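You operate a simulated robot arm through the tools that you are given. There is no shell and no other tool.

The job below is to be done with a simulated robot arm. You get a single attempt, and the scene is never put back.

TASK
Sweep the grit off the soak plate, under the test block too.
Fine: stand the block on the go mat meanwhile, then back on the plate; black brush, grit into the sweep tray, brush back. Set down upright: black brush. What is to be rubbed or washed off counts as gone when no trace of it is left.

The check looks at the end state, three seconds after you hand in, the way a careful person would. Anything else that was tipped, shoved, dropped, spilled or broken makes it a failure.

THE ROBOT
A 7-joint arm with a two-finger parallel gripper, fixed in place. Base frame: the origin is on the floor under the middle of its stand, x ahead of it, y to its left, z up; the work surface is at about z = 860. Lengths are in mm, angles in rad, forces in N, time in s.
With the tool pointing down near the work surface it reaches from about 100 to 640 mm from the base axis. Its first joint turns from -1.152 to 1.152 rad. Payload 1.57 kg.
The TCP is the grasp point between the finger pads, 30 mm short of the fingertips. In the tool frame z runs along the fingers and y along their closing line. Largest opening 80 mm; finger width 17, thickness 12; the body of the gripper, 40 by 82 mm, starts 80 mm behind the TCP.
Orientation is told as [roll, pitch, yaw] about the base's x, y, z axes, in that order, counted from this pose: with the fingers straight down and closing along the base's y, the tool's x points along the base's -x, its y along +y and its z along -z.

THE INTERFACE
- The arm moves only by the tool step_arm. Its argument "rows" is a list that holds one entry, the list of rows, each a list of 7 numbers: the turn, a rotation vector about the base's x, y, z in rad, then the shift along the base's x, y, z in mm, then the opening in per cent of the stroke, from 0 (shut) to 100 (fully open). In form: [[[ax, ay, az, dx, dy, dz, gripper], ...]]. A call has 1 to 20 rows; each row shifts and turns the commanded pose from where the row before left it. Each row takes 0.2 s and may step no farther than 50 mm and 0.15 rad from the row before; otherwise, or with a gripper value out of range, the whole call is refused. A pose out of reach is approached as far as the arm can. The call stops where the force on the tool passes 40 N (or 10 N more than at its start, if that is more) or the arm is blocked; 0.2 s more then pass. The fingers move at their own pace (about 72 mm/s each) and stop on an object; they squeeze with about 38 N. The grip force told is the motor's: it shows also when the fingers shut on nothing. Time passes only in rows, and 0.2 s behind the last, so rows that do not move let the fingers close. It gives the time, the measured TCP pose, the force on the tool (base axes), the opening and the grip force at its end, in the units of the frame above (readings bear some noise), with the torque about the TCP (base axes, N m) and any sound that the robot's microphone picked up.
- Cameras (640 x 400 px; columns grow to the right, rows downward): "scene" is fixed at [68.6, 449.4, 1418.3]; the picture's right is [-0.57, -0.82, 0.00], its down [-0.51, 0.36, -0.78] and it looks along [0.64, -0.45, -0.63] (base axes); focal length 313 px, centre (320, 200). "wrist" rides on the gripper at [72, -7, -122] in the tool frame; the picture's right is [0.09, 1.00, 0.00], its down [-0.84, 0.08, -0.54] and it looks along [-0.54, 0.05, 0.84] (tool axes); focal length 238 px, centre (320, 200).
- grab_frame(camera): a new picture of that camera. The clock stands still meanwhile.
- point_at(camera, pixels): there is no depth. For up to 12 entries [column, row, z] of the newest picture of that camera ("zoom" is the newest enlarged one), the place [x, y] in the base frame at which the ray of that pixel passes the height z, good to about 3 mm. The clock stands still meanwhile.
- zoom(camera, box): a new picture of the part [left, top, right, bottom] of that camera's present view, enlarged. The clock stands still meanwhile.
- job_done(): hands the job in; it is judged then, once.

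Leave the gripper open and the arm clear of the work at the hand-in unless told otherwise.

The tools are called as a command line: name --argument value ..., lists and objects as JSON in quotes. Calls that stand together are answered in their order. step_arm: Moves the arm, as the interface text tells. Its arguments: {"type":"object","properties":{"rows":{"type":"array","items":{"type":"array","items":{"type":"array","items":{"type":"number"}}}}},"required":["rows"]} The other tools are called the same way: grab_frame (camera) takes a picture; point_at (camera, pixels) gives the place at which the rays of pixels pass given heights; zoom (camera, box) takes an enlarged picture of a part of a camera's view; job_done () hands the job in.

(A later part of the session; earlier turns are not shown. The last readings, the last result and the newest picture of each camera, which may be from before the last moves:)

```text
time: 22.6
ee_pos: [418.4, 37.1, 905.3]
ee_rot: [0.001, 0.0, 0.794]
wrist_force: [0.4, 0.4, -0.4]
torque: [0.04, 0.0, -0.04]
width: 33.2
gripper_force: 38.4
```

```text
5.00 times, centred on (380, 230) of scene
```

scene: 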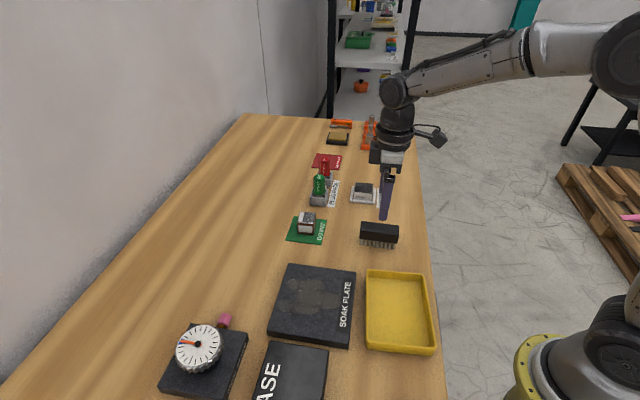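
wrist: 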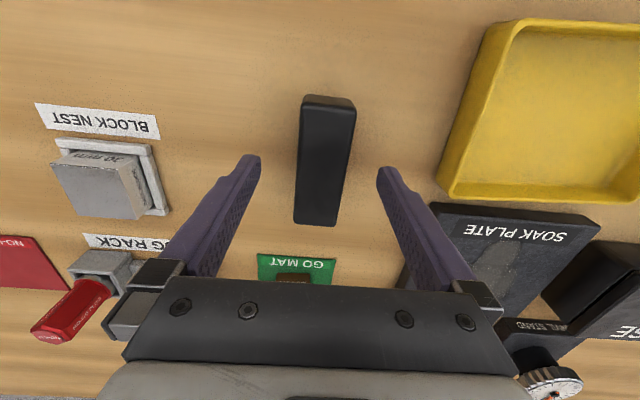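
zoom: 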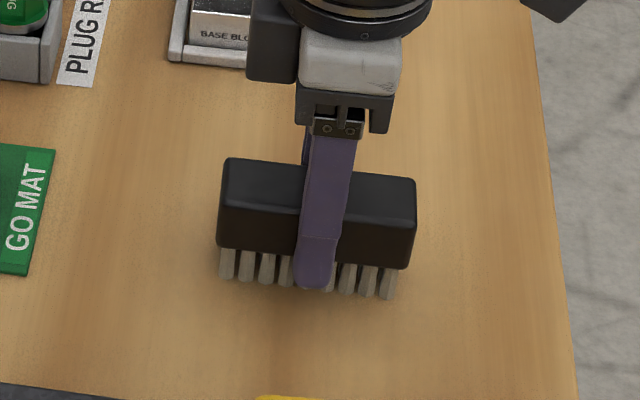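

The brush is gripped at 33.2 mm, and its rest pose was TCP (419,37.5,904.5), yaw 0.796. I'm lifting straight up, then moving over the far half of the plate while turning to yaw -0.77, so its long side faces the tray.

step_arm --rows '[[[0, 0, 0, 0, 0, 5, 0], [0, 0, 0, 0, 0, 15, 0], [0, 0, 0, 0, 0, 30, 0], [0, 0, 0, 0, 0, 35, 0], [0, 0, 0, 0, 0, 35, 0], [0, 0, 0, 0, 0, 0, 0]]]'

grab_frame --camera "wrist"

zoom --camera "scene" --box '[320, 130, 460, 270]'

```text
time: 24.0
ee_pos: [420.9, 39.3, 1025.3]
ee_rot: [0.0, 0.0, 0.798]
wrist_force: [-0.2, -0.6, -0.3]
torque: [0.01, 0.03, -0.01]
width: 33.2
gripper_force: 38.2
```

```text
taken
```

wrist: 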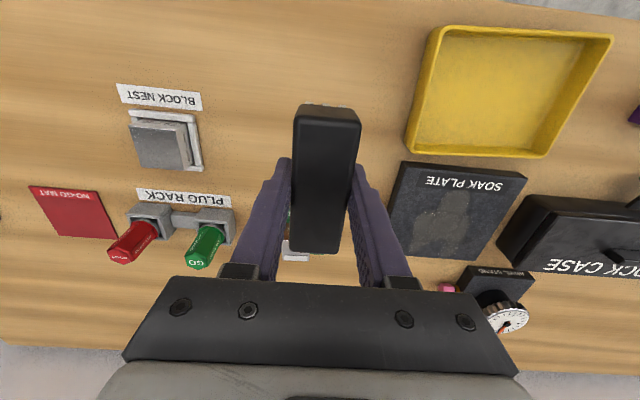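

```text
2.86 times, centred on (390, 200) of scene
```

zoom: 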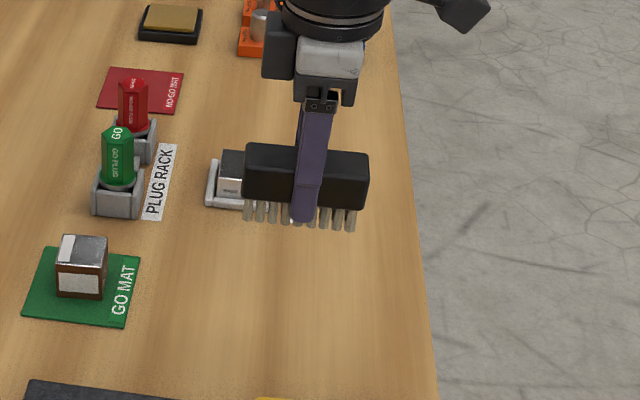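

The brush hangs straight in the grip. I'm carrying it over the plate's far half at about (426,287), turning to yaw -0.77.

step_arm --rows '[[[0, 0, -0.1423, 0.6, 22.6, 0, 0], [0, 0, -0.1423, 0.6, 22.6, 0, 0], [0, 0, -0.1423, 0.6, 22.6, 0, 0], [0, 0, -0.1423, 0.6, 22.6, 0, 0], [0, 0, -0.1423, 0.6, 22.6, 0, 0], [0, 0, -0.1423, 0.6, 22.6, 0, 0], [0, 0, -0.1423, 0.6, 22.6, 0, 0], [0, 0, -0.1423, 0.6, 22.6, 0, 0], [0, 0, -0.1423, 0.6, 22.6, 0, 0], [0, 0, -0.1423, 0.6, 22.6, 0, 0], [0, 0, -0.1423, 0.6, 22.6, 0, 0], [0, 0, 0, 0, 0, 0, 0]]]'

step_arm --rows '[[[0, 0, 0, 0, 0, -30, 0], [0, 0, 0, 0, 0, -30, 0], [0, 0, 0, 0, 0, -20, 0], [0, 0, 0, 0, 0, 0, 0]]]'

grab_frame --camera "wrist"

zoom --camera "scene" --box '[240, 210, 390, 350]'

```text
time: 26.6
ee_pos: [426.9, 284.6, 1024.2]
ee_rot: [0.0, -0.001, -0.77]
wrist_force: [-1.0, 0.0, -0.3]
torque: [0.0, 0.0, -0.02]
width: 33.2
gripper_force: 37.9
```

```text
time: 27.6
ee_pos: [424.7, 283.8, 945.5]
ee_rot: [-0.001, -0.001, -0.767]
wrist_force: [0.9, 0.8, -0.2]
torque: [0.0, 0.01, 0.02]
width: 33.1
gripper_force: 38.0
```

```text
taken
```

wrist: 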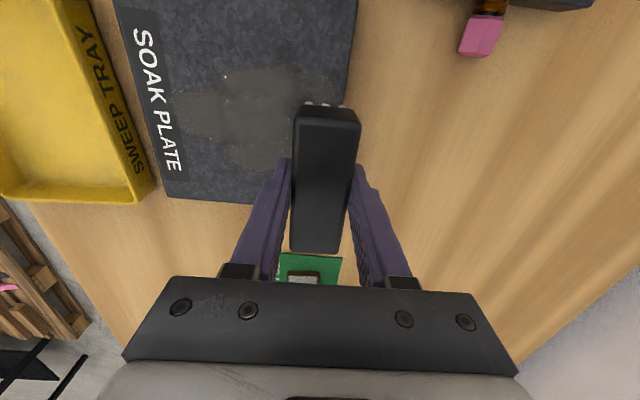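

```text
2.86 times, centred on (315, 280) of scene
```

zoom: 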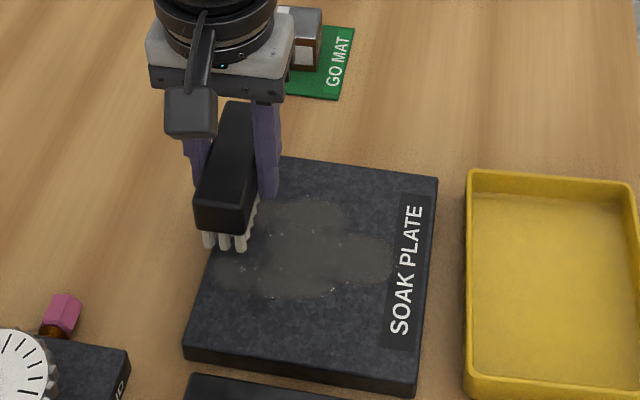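

The brush is aligned over the far edge strip of the plate, about 20 mm up. I'm lowering it slowly to contact, expected at about TCP z≈925.

step_arm --rows '[[[0, 0, 0, 0, 0, -10, 0], [0, 0, 0, 0, 0, -5, 0], [0, 0, 0, 0, 0, -3, 0], [0, 0, 0, 0, 0, 0, 0]]]'

step_arm --rows '[[[0, 0, 0, 0, 0, -1, 0], [0, 0, 0, 0, 0, -1, 0], [0, 0, 0, 0, 0, 0, 0]]]'

```text
time: 28.6
ee_pos: [425.7, 285.7, 928.1]
ee_rot: [0.001, -0.001, -0.768]
wrist_force: [-0.5, -0.5, -1.1]
torque: [-0.03, 0.04, 0.0]
width: 33.2
gripper_force: 37.7
```

```text
time: 29.4
ee_pos: [427.3, 285.1, 927.0]
ee_rot: [0.005, -0.002, -0.768]
wrist_force: [-4.9, -5.2, 17.3]
torque: [-0.14, 0.38, 0.04]
width: 33.2
gripper_force: 38.0
```

Contact at TCP z≈927 with 17 N. I'll ease off 0.5 mm and do a short test stroke of 40 mm towards the tray, staying well on the plate, to see how the grit behaves.

step_arm --rows '[[[0, 0, 0, 0, 0, 0.5, 0], [0, 0, 0, -3.5, -3.6, 0, 0], [0, 0, 0, -6.95, -7.19, 0, 0], [0, 0, 0, -6.95, -7.19, 0, 0], [0, 0, 0, -6.95, -7.19, 0, 0], [0, 0, 0, -3.5, -3.6, 0, 0], [0, 0, 0, 0, 0, 0, 0]]]'

zoom --camera "scene" --box '[240, 210, 390, 350]'

grab_frame --camera "wrist"

```text
time: 31.0
ee_pos: [398.1, 257.5, 926.5]
ee_rot: [0.006, -0.001, -0.768]
wrist_force: [5.5, 6.1, 19.5]
torque: [0.19, 0.02, -0.07]
width: 33.1
gripper_force: 38.2
```

```text
2.86 times, centred on (315, 280) of scene
```

zoom: 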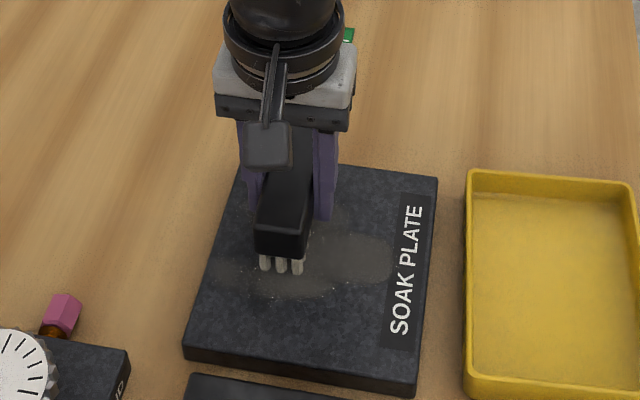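

```text
taken
```

wrist: 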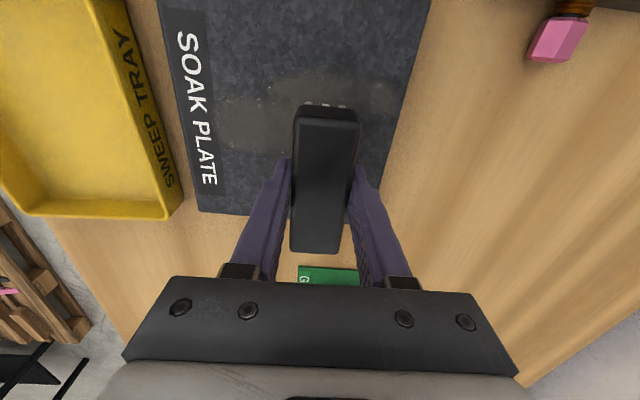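

The strip behind the brush looks clean. I'll lift the brush 60 mm straight up and look at where the grit went.

step_arm --rows '[[[0, 0, 0, 0, 0, 5, 0], [0, 0, 0, 0, 0, 20, 0], [0, 0, 0, 0, 0, 35, 0], [0, 0, 0, 0, 0, 35, 0], [0, 0, 0, 0, 0, 0, 0]]]'

zoom --camera "scene" --box '[255, 250, 375, 350]'

grab_frame --camera "wrist"

```text
time: 32.2
ee_pos: [396.4, 254.6, 1018.3]
ee_rot: [-0.001, 0.0, -0.77]
wrist_force: [-0.4, 1.0, -0.3]
torque: [-0.03, 0.03, 0.0]
width: 33.4
gripper_force: 37.7
```

```text
4.00 times, centred on (315, 300) of scene
```

zoom: 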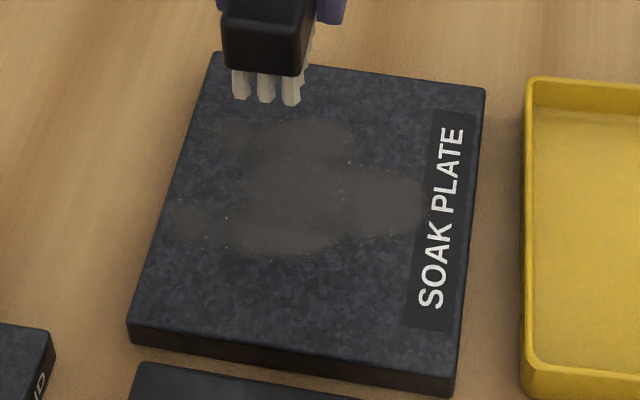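

```text
taken
```

wrist: 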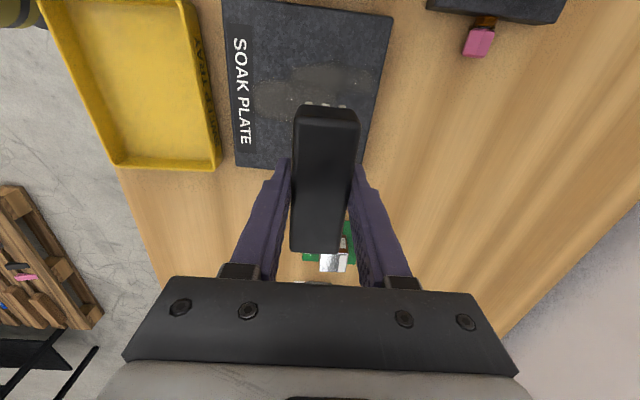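

I'll compare with the same enlarged box as before the stroke.

zoom --camera "scene" --box '[280, 270, 360, 325]'

zoom --camera "wrist" --box '[215, 0, 405, 175]'

```text
7.27 times, centred on (320, 298) of scene
```

zoom: 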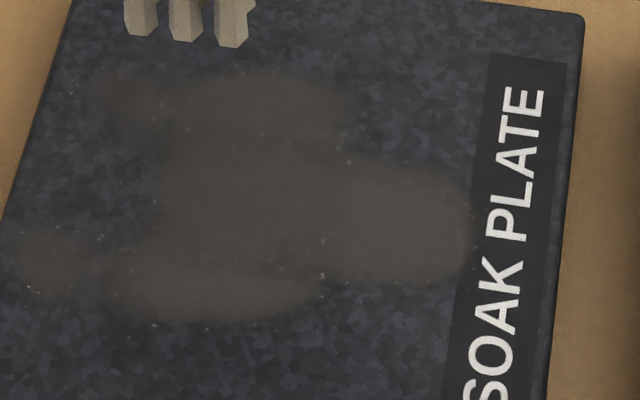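

```text
2.29 times, centred on (310, 88) of wrist
```

zoom: 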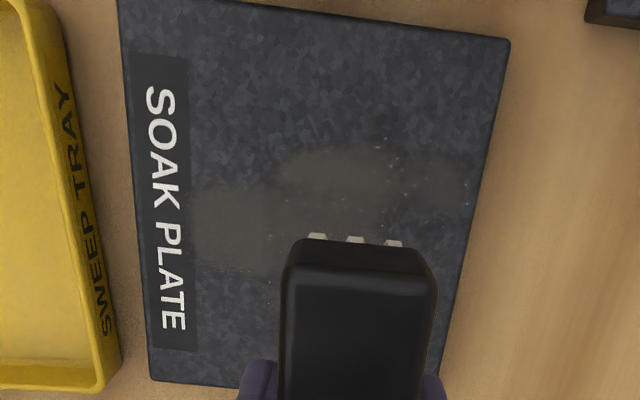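

The swept strip is thinner but the patch is not gone, so it takes several passes. I'll return to the far edge and do a longer 80 mm stroke in the same lane, still ending on the plate, then look again.

step_arm --rows '[[[0, 0, 0, 14, 14.4, 0, 0], [0, 0, 0, 15, 15.4, 0, 0], [0, 0, 0, 0, 0, -40, 0], [0, 0, 0, 0, 0, -35, 0], [0, 0, 0, 0, 0, -15, 0], [0, 0, 0, 0, 0, -5, 0], [0, 0, 0, 0, 0, 0, 0]]]'

step_arm --rows '[[[0, 0, 0, -3.5, -3.6, 0, 0], [0, 0, 0, -6.95, -7.19, 0, 0], [0, 0, 0, -6.95, -7.19, 0, 0], [0, 0, 0, -6.95, -7.19, 0, 0], [0, 0, 0, -6.95, -7.19, 0, 0], [0, 0, 0, -6.95, -7.19, 0, 0], [0, 0, 0, -6.95, -7.19, 0, 0], [0, 0, 0, -6.95, -7.19, 0, 0], [0, 0, 0, -3.5, -3.6, 0, 0], [0, 0, 0, 0, 0, 0, 0]]]'

step_arm --rows '[[[0, 0, 0, 0, 0, 5, 0], [0, 0, 0, 0, 0, 20, 0], [0, 0, 0, 14, 14, 35, 0], [0, 0, 0, 30, 30, 35, 0], [0, 0, 0, 0, 0, 0, 0]]]'

zoom --camera "scene" --box '[280, 270, 360, 325]'

```text
time: 33.8
ee_pos: [428.1, 288.1, 927.8]
ee_rot: [0.003, 0.001, -0.767]
wrist_force: [-0.3, -2.5, 6.3]
torque: [-0.19, 0.05, -0.01]
width: 33.1
gripper_force: 38.2
```

```text
time: 36.0
ee_pos: [371.3, 229.1, 926.5]
ee_rot: [0.003, 0.001, -0.769]
wrist_force: [2.2, 6.4, 13.5]
torque: [0.07, 0.02, 0.0]
width: 33.3
gripper_force: 38.5
```

```text
refused: row 4 steps farther than a row can; nothing moved
```

```text
7.27 times, centred on (320, 298) of scene
```

zoom: 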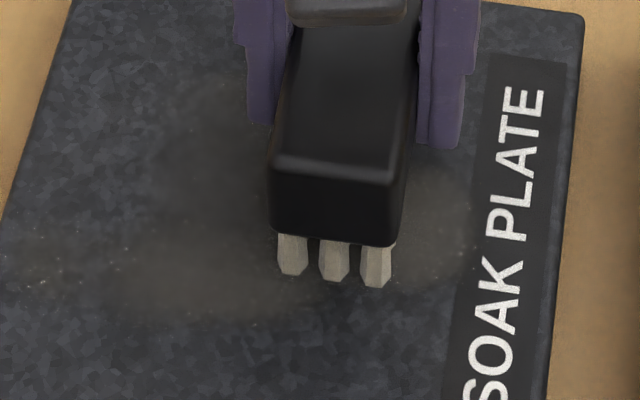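

The lift was refused (a step too long). The swept area behind the brush looks thinner. I'll lift with smaller steps and look.

step_arm --rows '[[[0, 0, 0, 0, 0, 5, 0], [0, 0, 0, 0, 0, 20, 0], [0, 0, 0, 10, 10, 30, 0], [0, 0, 0, 20, 20, 30, 0], [0, 0, 0, 20, 20, 10, 0], [0, 0, 0, 0, 0, 0, 0]]]'

zoom --camera "scene" --box '[280, 270, 360, 325]'

zoom --camera "scene" --box '[240, 200, 440, 370]'

zoom --camera "wrist" --box '[100, 0, 400, 190]'

```text
time: 37.4
ee_pos: [420.4, 277.4, 1018.5]
ee_rot: [0.001, 0.0, -0.768]
wrist_force: [0.4, -0.1, -1.0]
torque: [0.0, 0.01, 0.01]
width: 33.2
gripper_force: 37.4
```

```text
7.27 times, centred on (320, 298) of scene
```

zoom: 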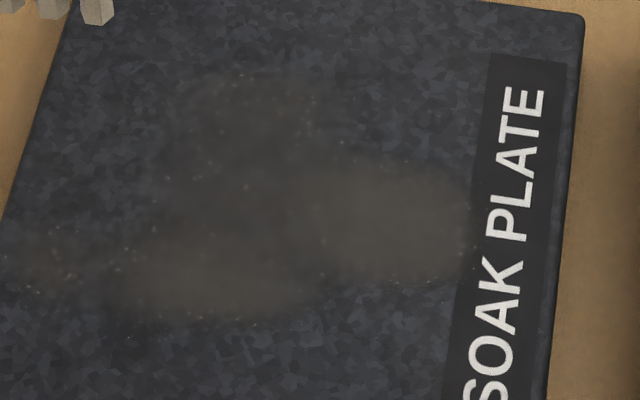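

```text
2.35 times, centred on (340, 285) of scene
```

zoom: 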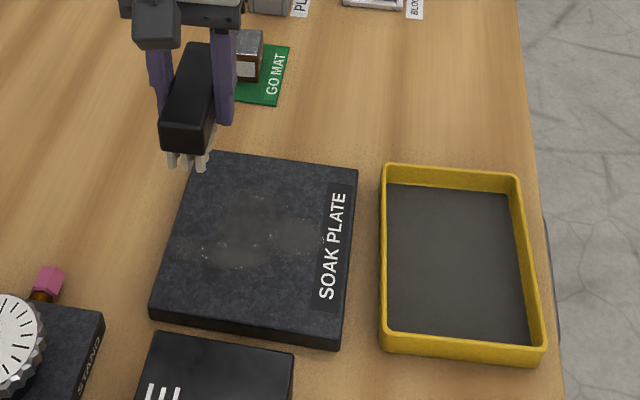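

```text
2.11 times, centred on (250, 95) of wrist
```

zoom: 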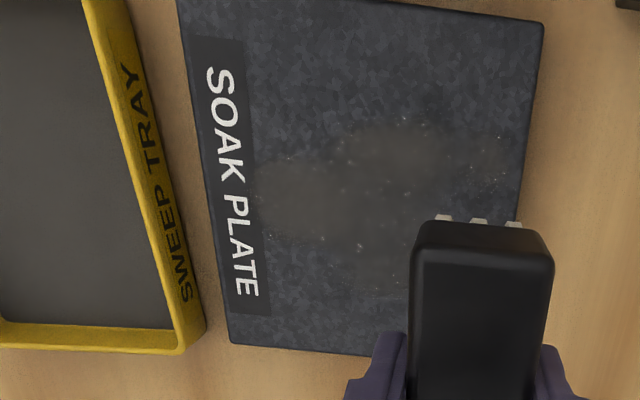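

The tray's floor has turned gray with grit, so strokes towards the tray do carry it in, and the patch on the plate is thinner. I'll continue with full-length strokes towards the tray, always lifting on the way back, first in the right-hand lane.

step_arm --rows '[[[0, 0, 0, 4, 7, -40, 0], [0, 0, 0, 0, 0, -40, 0], [0, 0, 0, 0, 0, -12, 0], [0, 0, 0, 0, 0, -3.3, 0], [0, 0, 0, -7.1, -7.35, 0, 0], [0, 0, 0, -7.1, -7.35, 0, 0], [0, 0, 0, -7.1, -7.35, 0, 0], [0, 0, 0, -7.1, -7.35, 0, 0], [0, 0, 0, -7.1, -7.35, 0, 0], [0, 0, 0, -7.1, -7.35, 0, 0], [0, 0, 0, -7.1, -7.35, 0, 0], [0, 0, 0, -7.1, -7.35, 0, 0], [0, 0, 0, -7.1, -7.35, 0, 0], [0, 0, 0, -7.1, -7.35, 0, 0], [0, 0, 0, -7.1, -7.35, 0, 0]]]'

grab_frame --camera "scene"

grab_frame --camera "wrist"

```text
time: 40.6
ee_pos: [347.8, 206.5, 926.1]
ee_rot: [0.007, 0.0, -0.768]
wrist_force: [6.5, 6.0, 19.7]
torque: [0.17, 0.09, -0.07]
width: 33.2
gripper_force: 38.2
```

```text
taken
```

scene: 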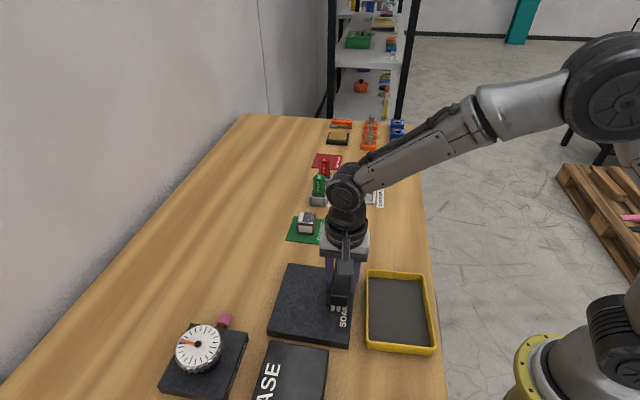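

```text
taken
```

wrist: 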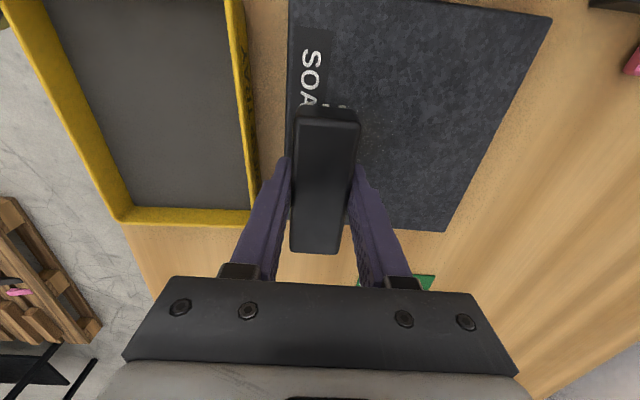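

The plate already looks much cleaner. I'll zoom in on it before lifting.

zoom --camera "wrist" --box '[230, 0, 560, 240]'

zoom --camera "scene" --box '[260, 255, 370, 350]'

```text
1.67 times, centred on (395, 120) of wrist
```

zoom: 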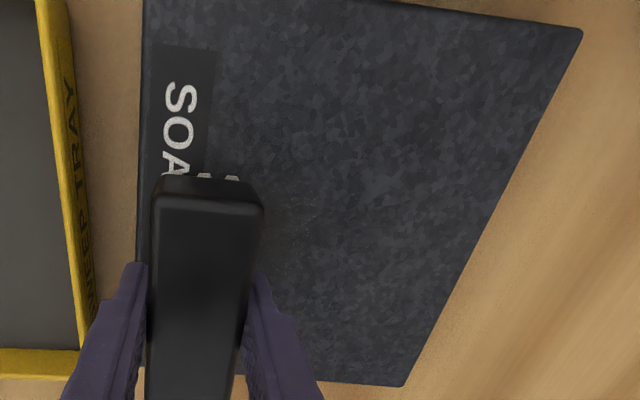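

```text
4.21 times, centred on (315, 302) of scene
```

zoom: 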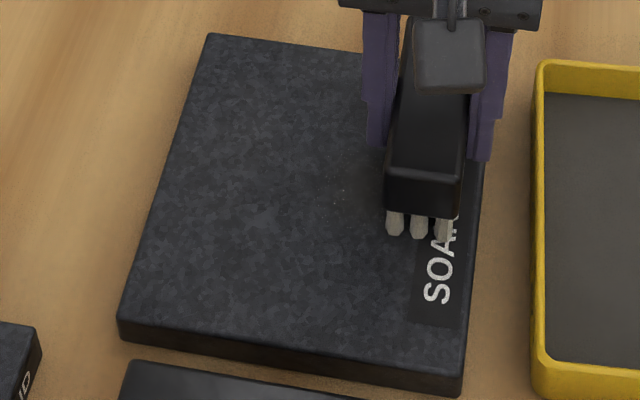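

Almost everything is gone; a faint trace remains near (338,198) in the scene zoom. I'm lifting the brush up and back so I can see the area underneath.

step_arm --rows '[[[0, 0, 0, 0, 0, 5, 0], [0, 0, 0, 0, 0, 20, 0], [0, 0, 0, 20, 20, 30, 0], [0, 0, 0, 30, 30, 20, 0], [0, 0, 0, 25, 25, 20, 0], [0, 0, 0, 0, 0, 0, 0]]]'

zoom --camera "scene" --box '[260, 255, 370, 350]'

zoom --camera "scene" --box '[280, 270, 360, 325]'

zoom --camera "wrist" --box '[170, 0, 400, 180]'

```text
time: 42.0
ee_pos: [422.3, 281.0, 1017.2]
ee_rot: [0.001, 0.0, -0.768]
wrist_force: [0.0, 0.3, -0.3]
torque: [-0.01, -0.03, 0.02]
width: 33.4
gripper_force: 37.5
```

```text
4.21 times, centred on (315, 302) of scene
```

zoom: 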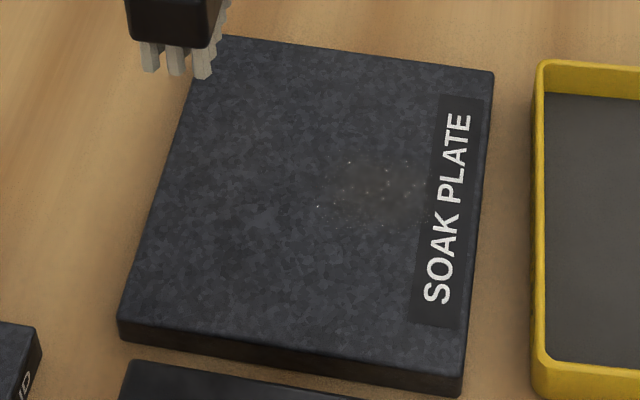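

```text
7.27 times, centred on (320, 298) of scene
```

zoom: 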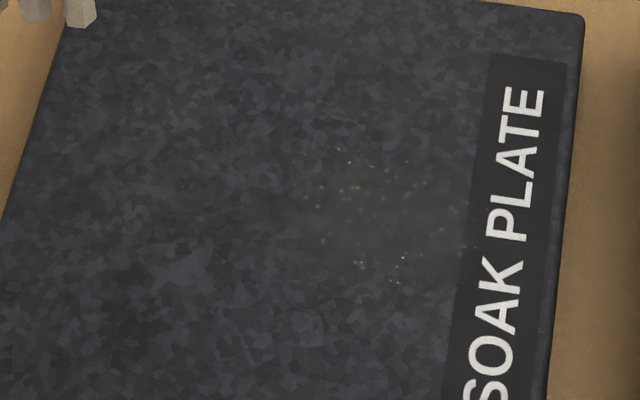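

```text
2.22 times, centred on (285, 90) of wrist
```

zoom: 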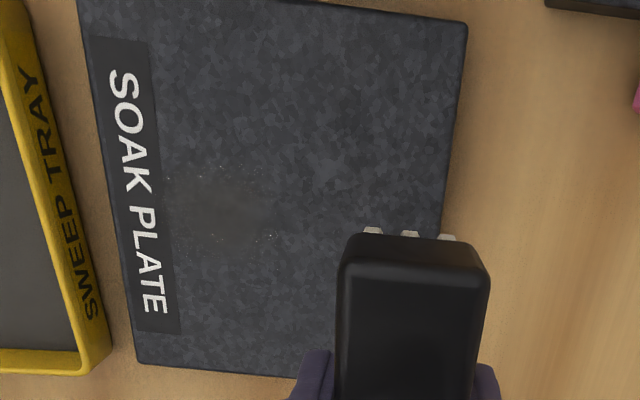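

One thin patch is left beside the letters, centred at about (375,215) in the last scene zoom. I'll do another full stroke towards the tray in a lane centred on it.

step_arm --rows '[[[0, 0, 0, -13.4, 13, -30, 0], [0, 0, 0, 0, 0, -45, 0], [0, 0, 0, 0, 0, -16, 0], [0, 0, 0, 0, 0, -4, 0], [0, 0, 0, -7, -7.2, 0, 0], [0, 0, 0, -7, -7.2, 0, 0], [0, 0, 0, -7, -7.2, 0, 0], [0, 0, 0, -7, -7.2, 0, 0], [0, 0, 0, -7, -7.2, 0, 0], [0, 0, 0, -7, -7.2, 0, 0], [0, 0, 0, -7, -7.2, 0, 0], [0, 0, 0, -7, -7.2, 0, 0], [0, 0, 0, -7, -7.2, 0, 0], [0, 0, 0, -7, -7.2, 0, 0], [0, 0, 0, -7, -7.2, 0, 0]]]'

step_arm --rows '[[[0, 0, 0, 0, 0, 5, 0], [0, 0, 0, 0, 0, 20, 0], [0, 0, 0, 20, 20.6, 30, 0], [0, 0, 0, 30, 30.9, 20, 0], [0, 0, 0, 27, 27.7, 20, 0], [0, 0, 0, 0, 0, 0, 0]]]'

zoom --camera "scene" --box '[260, 255, 370, 350]'

zoom --camera "scene" --box '[280, 270, 360, 325]'

zoom --camera "wrist" --box '[170, 0, 400, 180]'

```text
time: 45.2
ee_pos: [332.4, 215.1, 925.1]
ee_rot: [0.005, -0.002, -0.768]
wrist_force: [5.2, 5.4, 19.0]
torque: [0.06, 0.02, -0.02]
width: 33.2
gripper_force: 37.8
```

```text
time: 46.6
ee_pos: [406.6, 291.8, 1020.3]
ee_rot: [-0.002, 0.001, -0.767]
wrist_force: [0.0, 0.0, 0.2]
torque: [-0.02, 0.0, 0.03]
width: 33.3
gripper_force: 38.4
```

```text
4.21 times, centred on (315, 302) of scene
```

zoom: 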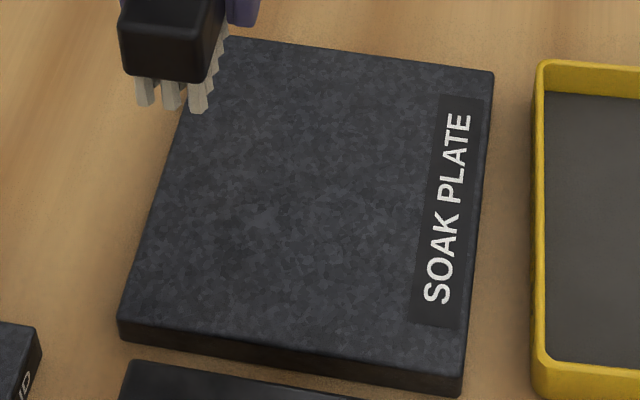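

```text
7.27 times, centred on (320, 298) of scene
```

zoom: 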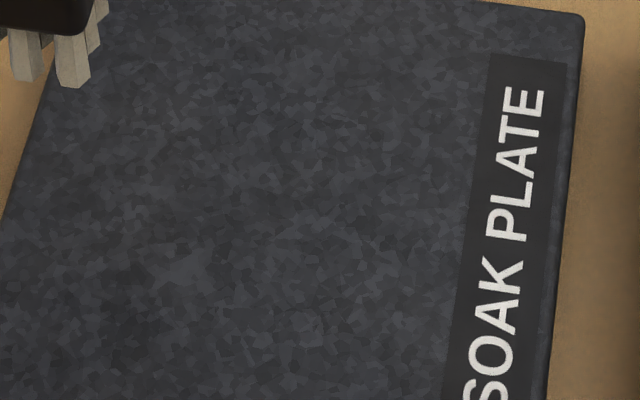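

```text
2.22 times, centred on (285, 90) of wrist
```

zoom: 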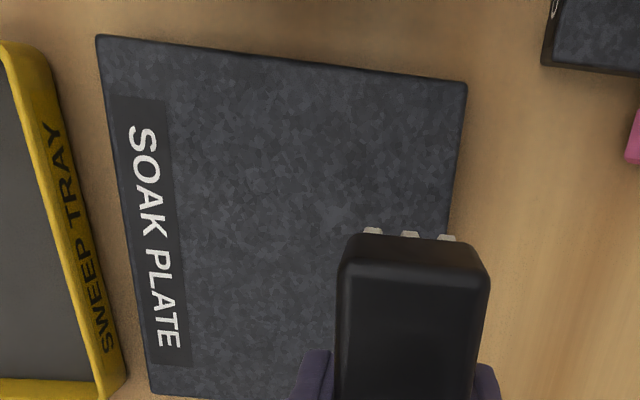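

The plate looks clean. For safety against invisible leftovers I want extra strokes in the left and right lanes. The left lane brings the gripper's camera near the clock case, so I'll first check the case's height with both cameras.

grab_frame --camera "wrist"

grab_frame --camera "scene"

```text
taken
```

wrist: 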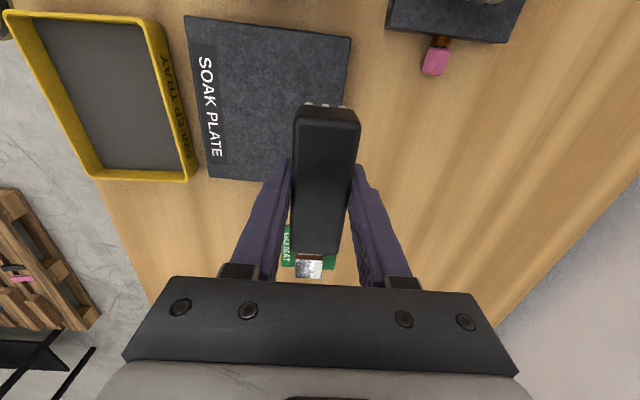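

```text
taken
```

scene: 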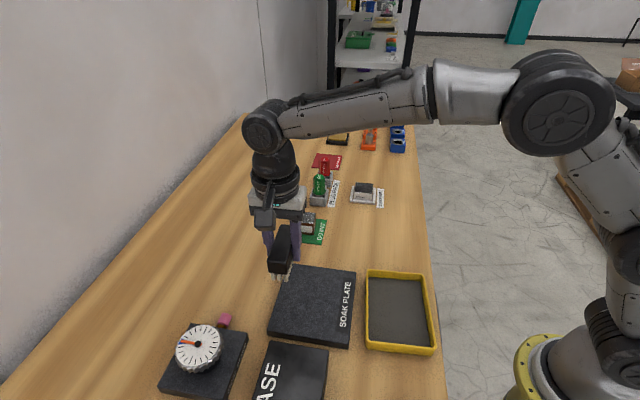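

The case top edge sits only about 40–50 mm above the table, far below the gripper's camera (about z≈1030 while sweeping), so the left lane is safe. I'm doing a full stroke towards the tray with the lane shifted 15 mm to the left.

step_arm --rows '[[[0, 0, 0, -10.8, 10.4, -30, 0], [0, 0, 0, 0, 0, -45, 0], [0, 0, 0, 0, 0, -16, 0], [0, 0, 0, 0, 0, -4, 0], [0, 0, 0, -7, -7.2, 0, 0], [0, 0, 0, -7, -7.2, 0, 0], [0, 0, 0, -7, -7.2, 0, 0], [0, 0, 0, -7, -7.2, 0, 0], [0, 0, 0, -7, -7.2, 0, 0], [0, 0, 0, -7, -7.2, 0, 0], [0, 0, 0, -7, -7.2, 0, 0], [0, 0, 0, -7, -7.2, 0, 0], [0, 0, 0, -7, -7.2, 0, 0], [0, 0, 0, -7, -7.2, 0, 0], [0, 0, 0, -7, -7.2, 0, 0]]]'

step_arm --rows '[[[0, 0, 0, 0, 0, 5, 0], [0, 0, 0, 0, 0, 20, 0], [0, 0, 0, 20, 20.6, 0, 0], [0, 0, 0, 30, 30.9, 0, 0], [0, 0, 0, 27, 27.7, 0, 0], [0, 0, 0, 24, -23.4, 0, 0], [0, 0, 0, 0, 0, 0, 0]]]'

step_arm --rows '[[[0, 0, 0, 0, 0, -21, 0], [0, 0, 0, 0, 0, -4, 0], [0, 0, 0, -7, -7.2, 0, 0], [0, 0, 0, -7, -7.2, 0, 0], [0, 0, 0, -7, -7.2, 0, 0], [0, 0, 0, -7, -7.2, 0, 0], [0, 0, 0, -7, -7.2, 0, 0], [0, 0, 0, -7, -7.2, 0, 0], [0, 0, 0, -7, -7.2, 0, 0], [0, 0, 0, -7, -7.2, 0, 0], [0, 0, 0, -7, -7.2, 0, 0], [0, 0, 0, -7, -7.2, 0, 0], [0, 0, 0, -7, -7.2, 0, 0]]]'

```text
time: 49.8
ee_pos: [320.9, 225.7, 926.6]
ee_rot: [0.008, -0.001, -0.769]
wrist_force: [4.2, 4.6, 15.5]
torque: [0.09, 0.05, -0.02]
width: 33.4
gripper_force: 38.1
```

```text
time: 51.4
ee_pos: [423.3, 280.3, 949.7]
ee_rot: [-0.001, -0.001, -0.767]
wrist_force: [-0.2, -0.8, -0.3]
torque: [-0.03, -0.01, -0.02]
width: 33.5
gripper_force: 38.3
```

```text
time: 54.2
ee_pos: [344.1, 201.1, 925.8]
ee_rot: [0.006, -0.002, -0.768]
wrist_force: [4.6, 5.2, 19.2]
torque: [0.11, 0.0, -0.04]
width: 33.3
gripper_force: 37.7
```

Both extra strokes ran fine. I'm lifting the brush high and away from the plate for a full inspection.

step_arm --rows '[[[0, 0, 0, 0, 0, 5, 0], [0, 0, 0, 0, 0, 20, 0], [0, 0, 0, 10, -10, 40, 0], [0, 0, 0, 20, -20, 35, 0], [0, 0, 0, 20, -20, 0, 0], [0, 0, 0, 20, -20, 0, 0], [0, 0, 0, 10, -20, 0, 0], [0, 0, 0, 0, 0, 0, 0]]]'

zoom --camera "scene" --box '[250, 245, 450, 365]'

zoom --camera "scene" --box '[265, 260, 360, 350]'

grab_frame --camera "wrist"

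```text
time: 56.0
ee_pos: [425.0, 109.4, 1025.3]
ee_rot: [-0.001, 0.001, -0.769]
wrist_force: [0.0, -0.2, -0.4]
torque: [0.05, -0.01, 0.0]
width: 33.3
gripper_force: 38.0
```

```text
3.20 times, centred on (350, 305) of scene
```

zoom: 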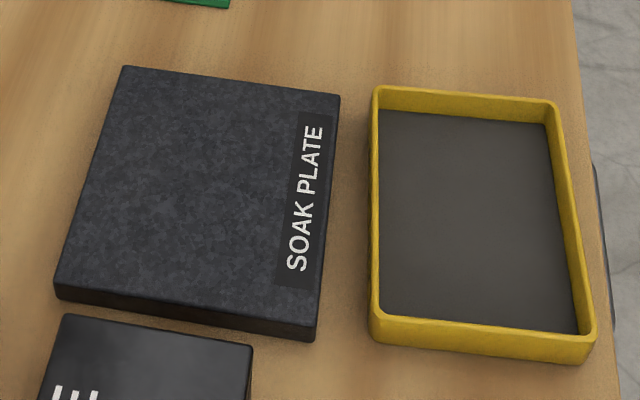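

```text
4.44 times, centred on (312, 305) of scene
```

zoom: 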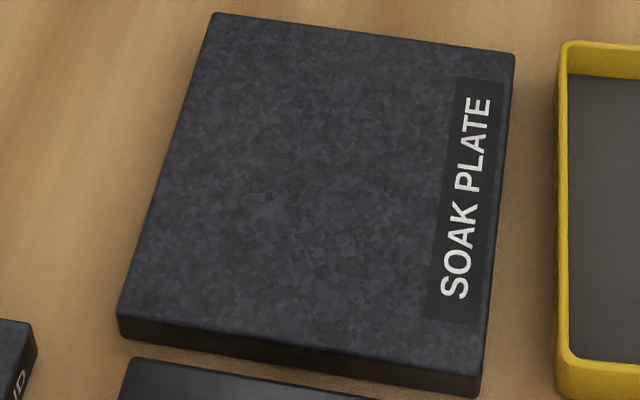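

```text
taken
```

wrist: 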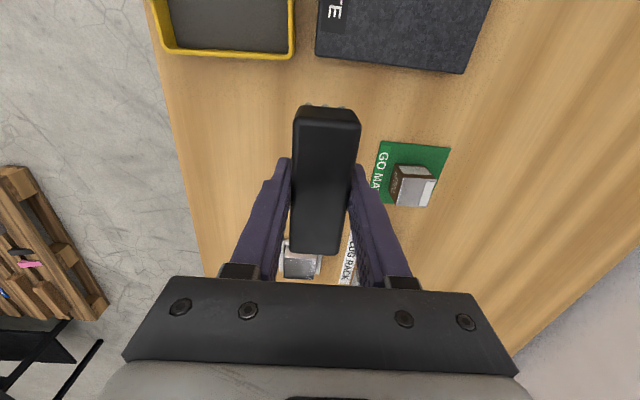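

The plate is clean, the wood around is clean, and the grit lies in the tray; plate and tray have not moved. Now the brush goes back: turning to yaw +0.796 above its old place (419,37.5).

step_arm --rows '[[[0, 0, 0.1422, -0.5, -6.5, 0, 0], [0, 0, 0.1422, -0.5, -6.5, 0, 0], [0, 0, 0.1422, -0.5, -6.5, 0, 0], [0, 0, 0.1422, -0.5, -6.5, 0, 0], [0, 0, 0.1422, -0.5, -6.5, 0, 0], [0, 0, 0.1422, -0.5, -6.5, 0, 0], [0, 0, 0.1422, -0.5, -6.5, 0, 0], [0, 0, 0.1422, -0.5, -6.5, 0, 0], [0, 0, 0.1422, -0.5, -6.5, 0, 0], [0, 0, 0.1422, -0.5, -6.5, 0, 0], [0, 0, 0.1422, -0.5, -6.5, 0, 0], [0, 0, 0, 0, 0, 0, 0], [0, 0, 0, 0, 0, 0, 0]]]'

step_arm --rows '[[[0, 0, 0, 0, 0, -30, 0], [0, 0, 0, 0, 0, -30, 0], [0, 0, 0, 0, 0, -25, 0], [0, 0, 0, 0, 0, -15, 0], [0, 0, 0, 0, 0, 0, 0]]]'

zoom --camera "scene" --box '[335, 190, 425, 270]'

```text
time: 58.8
ee_pos: [420.3, 38.7, 1023.9]
ee_rot: [0.0, 0.0, 0.796]
wrist_force: [0.4, -0.3, -0.8]
torque: [-0.01, -0.01, -0.03]
width: 33.0
gripper_force: 37.8
```

```text
time: 60.0
ee_pos: [420.2, 40.2, 924.7]
ee_rot: [0.001, 0.0, 0.798]
wrist_force: [-0.2, 0.7, -0.5]
torque: [0.03, 0.01, -0.03]
width: 33.2
gripper_force: 37.8
```

```text
5.00 times, centred on (380, 230) of scene
```

zoom: 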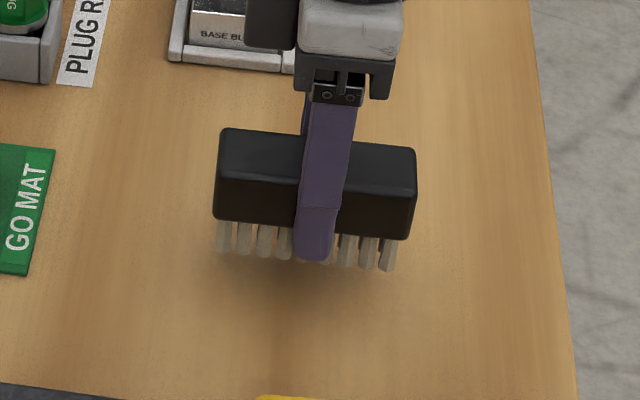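

The brush is back over its spot, about 18 mm up. I'm lowering it with small steps until contact.

step_arm --rows '[[[0, 0, 0, -0.8, -1, -9, 0], [0, 0, 0, 0, 0, -5, 0], [0, 0, 0, 0, 0, -2, 0], [0, 0, 0, 0, 0, 0, 0]]]'

step_arm --rows '[[[0, 0, 0, 0, 0, -1, 0], [0, 0, 0, 0, 0, 0, 0]]]'

```text
time: 61.0
ee_pos: [417.8, 39.9, 907.3]
ee_rot: [-0.001, 0.001, 0.797]
wrist_force: [0.5, -0.4, 0.1]
torque: [-0.02, -0.01, -0.01]
width: 33.3
gripper_force: 37.8
```

```text
time: 61.6
ee_pos: [419.5, 39.0, 908.1]
ee_rot: [0.0, 0.0, 0.795]
wrist_force: [0.0, 0.5, 0.5]
torque: [0.0, 0.0, 0.02]
width: 33.3
gripper_force: 38.2
```

No contact yet. Further 0.7–1 mm steps.

step_arm --rows '[[[0, 0, 0, 0, 0, -1, 0], [0, 0, 0, 0, 0, 0, 0]]]'

step_arm --rows '[[[0, 0, 0, 0, 0, -0.7, 0], [0, 0, 0, 0, 0, 0, 0]]]'

```text
time: 62.2
ee_pos: [418.4, 39.7, 905.7]
ee_rot: [0.001, -0.001, 0.796]
wrist_force: [-0.7, -0.5, -0.8]
torque: [-0.01, 0.0, 0.0]
width: 33.4
gripper_force: 37.6
```

```text
time: 62.8
ee_pos: [416.9, 40.6, 906.8]
ee_rot: [-0.002, 0.001, 0.796]
wrist_force: [-0.3, 0.2, -1.8]
torque: [-0.04, 0.01, 0.01]
width: 33.1
gripper_force: 38.4
```

Still hovering. A small sideways correction (+0.5,-1.5) matches the old spot, then I go further down.

step_arm --rows '[[[0, 0, 0, 0.5, -1.5, 0, 0], [0, 0, 0, 0, 0, -0.8, 0], [0, 0, 0, 0, 0, 0, 0]]]'

step_arm --rows '[[[0, 0, 0, 0, 0, -0.7, 0], [0, 0, 0, 0, 0, 0, 0]]]'

```text
time: 63.6
ee_pos: [417.9, 36.2, 904.5]
ee_rot: [0.002, 0.001, 0.796]
wrist_force: [-0.4, -0.8, 0.0]
torque: [0.01, 0.02, 0.01]
width: 33.1
gripper_force: 38.4
```

```text
time: 64.2
ee_pos: [418.5, 36.9, 904.2]
ee_rot: [0.0, 0.0, 0.797]
wrist_force: [0.4, -0.4, 1.0]
torque: [0.04, -0.01, -0.02]
width: 33.3
gripper_force: 38.1
```

step_arm --rows '[[[0, 0, 0, 0, 0, -0.6, 0], [0, 0, 0, 0, 0, 0, 0]]]'

step_arm --rows '[[[0, 0, 0, 0, 0, -0.3, 0], [0, 0, 0, 0, 0, 0, 0]]]'

zoom --camera "scene" --box '[335, 190, 425, 270]'

```text
time: 64.8
ee_pos: [417.9, 37.7, 903.2]
ee_rot: [-0.001, -0.001, 0.799]
wrist_force: [1.6, -2.7, 6.9]
torque: [-0.18, 0.12, 0.07]
width: 33.3
gripper_force: 37.8
```

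```text
time: 65.4
ee_pos: [417.3, 37.2, 903.8]
ee_rot: [-0.001, -0.001, 0.797]
wrist_force: [-1.9, 4.1, 15.7]
torque: [0.01, 0.27, -0.02]
width: 33.5
gripper_force: 37.6
```

```text
5.00 times, centred on (380, 230) of scene
```

zoom: 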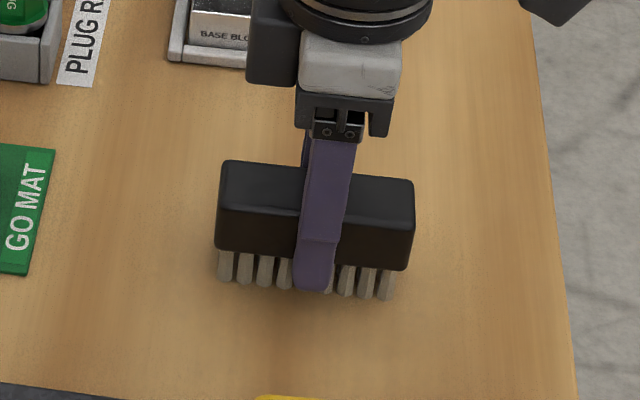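

The brush stands on the table (15 N contact), at the same picture spot as before. I'll ease off 0.4 mm, open the fingers, and rise.

step_arm --rows '[[[0, 0, 0, 0, 0, 0.4, 0], [0, 0, 0, 0, 0, 0, 0], [0, 0, 0, 0, 0, 0, 60], [0, 0, 0, 0, 0, 0, 100], [0, 0, 0, 0, 0, 0, 100]]]'

step_arm --rows '[[[0, 0, 0, 0, 0, 10, 100], [0, 0, 0, 0, 0, 30, 100], [0, 0, 0, 0, 0, 40, 100], [0, 0, 0, 0, 0, 40, 100], [0, 0, 0, 0, 0, 0, 100]]]'

zoom --camera "scene" --box '[340, 205, 420, 265]'

grab_frame --camera "wrist"

```text
time: 66.6
ee_pos: [417.4, 38.1, 902.9]
ee_rot: [0.001, 0.0, 0.796]
wrist_force: [0.3, 0.1, -0.6]
torque: [0.0, 0.01, -0.01]
width: 80.0
gripper_force: 0.0
```

```text
time: 67.8
ee_pos: [417.3, 39.0, 1026.5]
ee_rot: [0.0, 0.0, 0.797]
wrist_force: [0.5, 0.6, -0.6]
torque: [0.01, -0.02, 0.03]
width: 80.0
gripper_force: 0.0
```

```text
6.67 times, centred on (380, 235) of scene
```

zoom: 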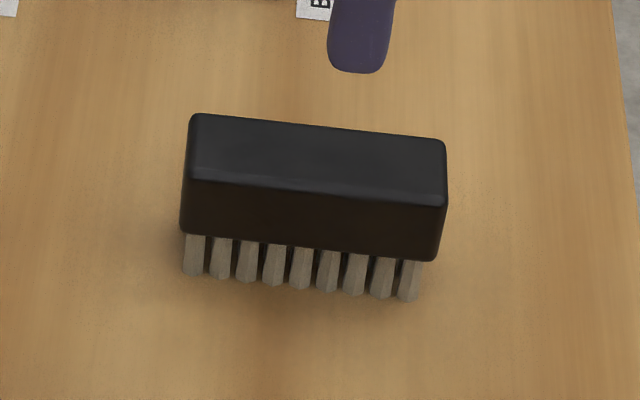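

```text
taken
```

wrist: 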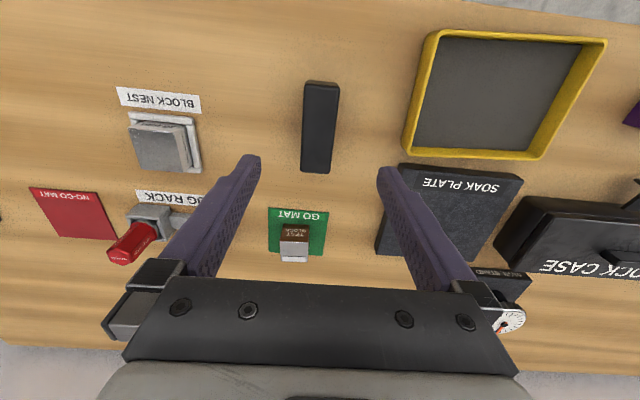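

The brush stands upright at its old place. Now back to the block: moving above the go mat at (554.5,151.5) while turning to yaw -0.731.

step_arm --rows '[[[0, 0, -0.139, 12.4, 10.2, 0, 100], [0, 0, -0.139, 12.4, 10.2, 0, 100], [0, 0, -0.139, 12.4, 10.2, 0, 100], [0, 0, -0.139, 12.4, 10.2, 0, 100], [0, 0, -0.139, 12.4, 10.2, 0, 100], [0, 0, -0.139, 12.4, 10.2, 0, 100], [0, 0, -0.139, 12.4, 10.2, 0, 100], [0, 0, -0.139, 12.4, 10.2, 0, 100], [0, 0, -0.139, 12.4, 10.2, 0, 100], [0, 0, -0.139, 12.4, 10.2, 0, 100], [0, 0, -0.138, 12.4, 10.5, 0, 100], [0, 0, 0, 0, 0, 0, 100], [0, 0, 0, 0, 0, 0, 100]]]'

grab_frame --camera "wrist"

zoom --camera "wrist" --box '[270, 60, 390, 170]'

```text
time: 70.6
ee_pos: [556.1, 150.6, 1022.9]
ee_rot: [-0.002, -0.002, -0.731]
wrist_force: [0.0, -0.5, -0.5]
torque: [-0.03, -0.01, 0.0]
width: 80.0
gripper_force: 0.1
```

```text
taken
```

wrist: 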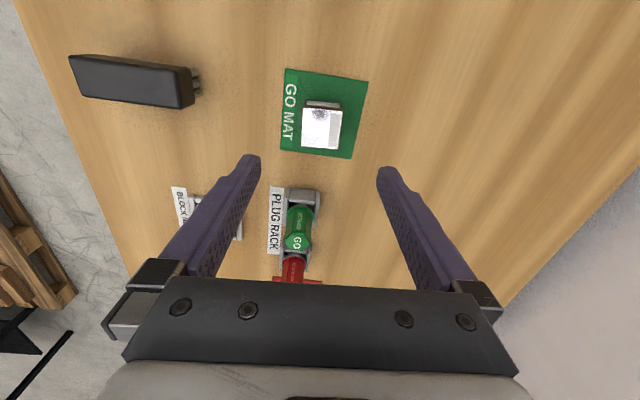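

```text
3.64 times, centred on (330, 115) of wrist
```

zoom: 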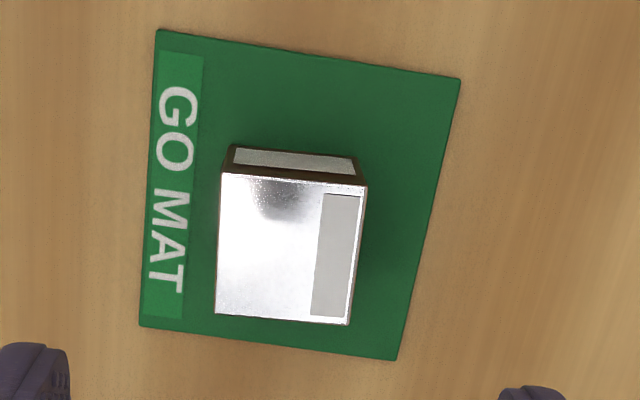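

I'll confirm the block's centre from its top corners in this zoom (z=902).

point_at --camera "zoom" --pixels '[[221, 173, 902], [367, 185, 902], [349, 325, 902], [215, 313, 902]]'

```text
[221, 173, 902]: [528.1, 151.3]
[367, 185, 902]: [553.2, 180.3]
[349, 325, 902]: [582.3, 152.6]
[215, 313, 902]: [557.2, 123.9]
```

The block centre is (555.2,152), as expected. I'm lowering the open fingers around it to TCP z≈895.

step_arm --rows '[[[0, 0, 0, -0.5, 0.7, -40, 100], [0, 0, 0, 0, 0, -40, 100], [0, 0, 0, 0, 0, -25, 100], [0, 0, 0, 0, 0, -15, 100], [0, 0, 0, 0, 0, -7, 100], [0, 0, 0, 0, 0, 0, 100], [0, 0, 0, 0, 0, 0, 100]]]'

grab_frame --camera "wrist"

```text
time: 72.2
ee_pos: [555.2, 149.5, 894.8]
ee_rot: [0.001, 0.0, -0.732]
wrist_force: [0.5, 0.5, 0.6]
torque: [0.0, -0.01, -0.02]
width: 80.0
gripper_force: 0.1
```

```text
taken
```

wrist: 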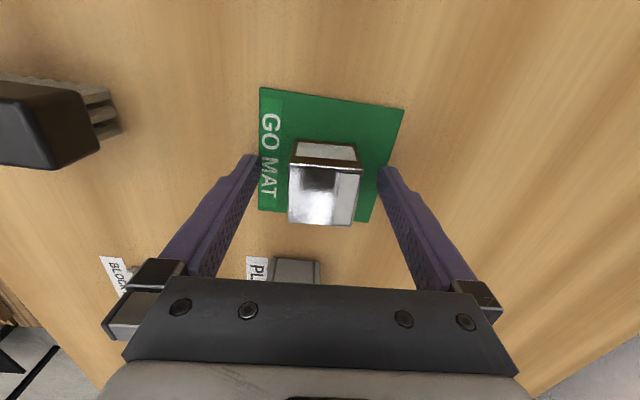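

The block sits about 2 mm towards the right finger; I'll shift by (+1.3,+1.5), then close.

step_arm --rows '[[[0, 0, 0, 1.3, 1.5, 0, 100], [0, 0, 0, 0, 0, 0, 60], [0, 0, 0, 0, 0, 0, 30], [0, 0, 0, 0, 0, 0, 0], [0, 0, 0, 0, 0, 0, 0], [0, 0, 0, 0, 0, 0, 0]]]'

step_arm --rows '[[[0, 0, 0, 0, 0, 5, 0], [0, 0, 0, 0, 0, 15, 0], [0, 0, 0, 0, 0, 35, 0], [0, 0, 0, 0, 0, 40, 0], [0, 0, 0, 0, 0, 30, 0], [0, 0, 0, 0, 0, 0, 0]]]'

zoom --camera "scene" --box '[250, 140, 400, 260]'

grab_frame --camera "wrist"

```text
time: 73.6
ee_pos: [556.4, 152.1, 896.2]
ee_rot: [0.0, 0.001, -0.733]
wrist_force: [-0.6, -0.8, 0.7]
torque: [-0.04, -0.01, -0.01]
width: 39.9
gripper_force: 38.1
```

```text
time: 75.0
ee_pos: [554.9, 149.4, 1021.2]
ee_rot: [-0.002, -0.001, -0.733]
wrist_force: [0.2, -0.5, -4.5]
torque: [0.0, 0.0, -0.01]
width: 39.8
gripper_force: 37.8
```

```text
3.33 times, centred on (325, 200) of scene
```

zoom: 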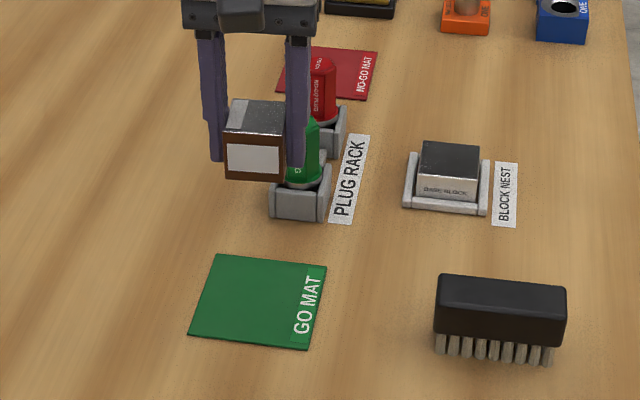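

```text
taken
```

wrist: 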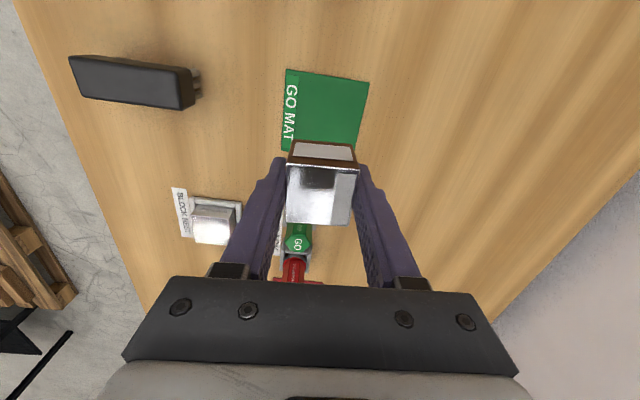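

The block is lifted, the mat is clean and empty, and the rack plugs are undisturbed. I'm carrying the block back over its old spot on the plate, (372,264.5).

step_arm --rows '[[[0, 0, 0, -13, 8, 0, 0], [0, 0, 0, -30, 18.6, 0, 0], [0, 0, 0, -30, 18.6, 0, 0], [0, 0, 0, -30, 18.6, 0, 0], [0, 0, 0, -30, 18.6, 0, 0], [0, 0, 0, -30, 18.6, 0, 0], [0, 0, 0, -20, 12.5, 0, 0], [0, 0, 0, 0, 0, 0, 0], [0, 0, 0, 0, 0, 0, 0]]]'

grab_frame --camera "wrist"

zoom --camera "scene" --box '[250, 220, 390, 350]'

```text
time: 77.0
ee_pos: [372.7, 264.9, 1024.9]
ee_rot: [0.0, -0.002, -0.731]
wrist_force: [0.9, -0.2, -5.6]
torque: [0.0, -0.02, 0.0]
width: 40.0
gripper_force: 37.9
```

```text
taken
```

wrist: 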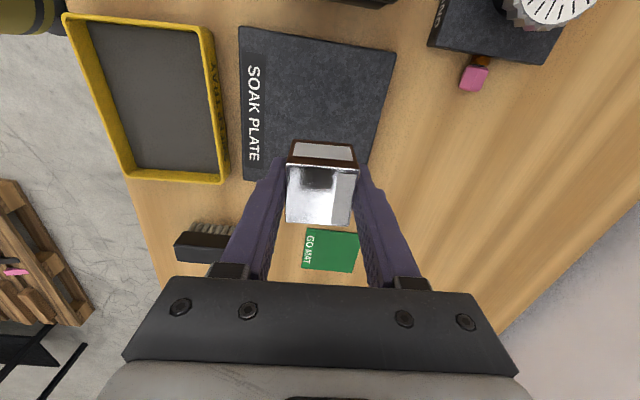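

```text
3.08 times, centred on (320, 285) of scene
```

zoom: 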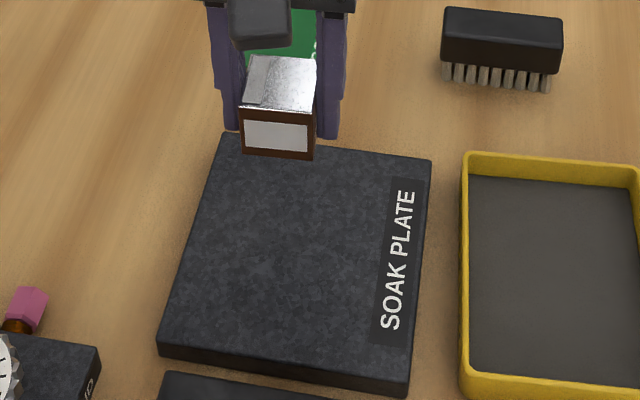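

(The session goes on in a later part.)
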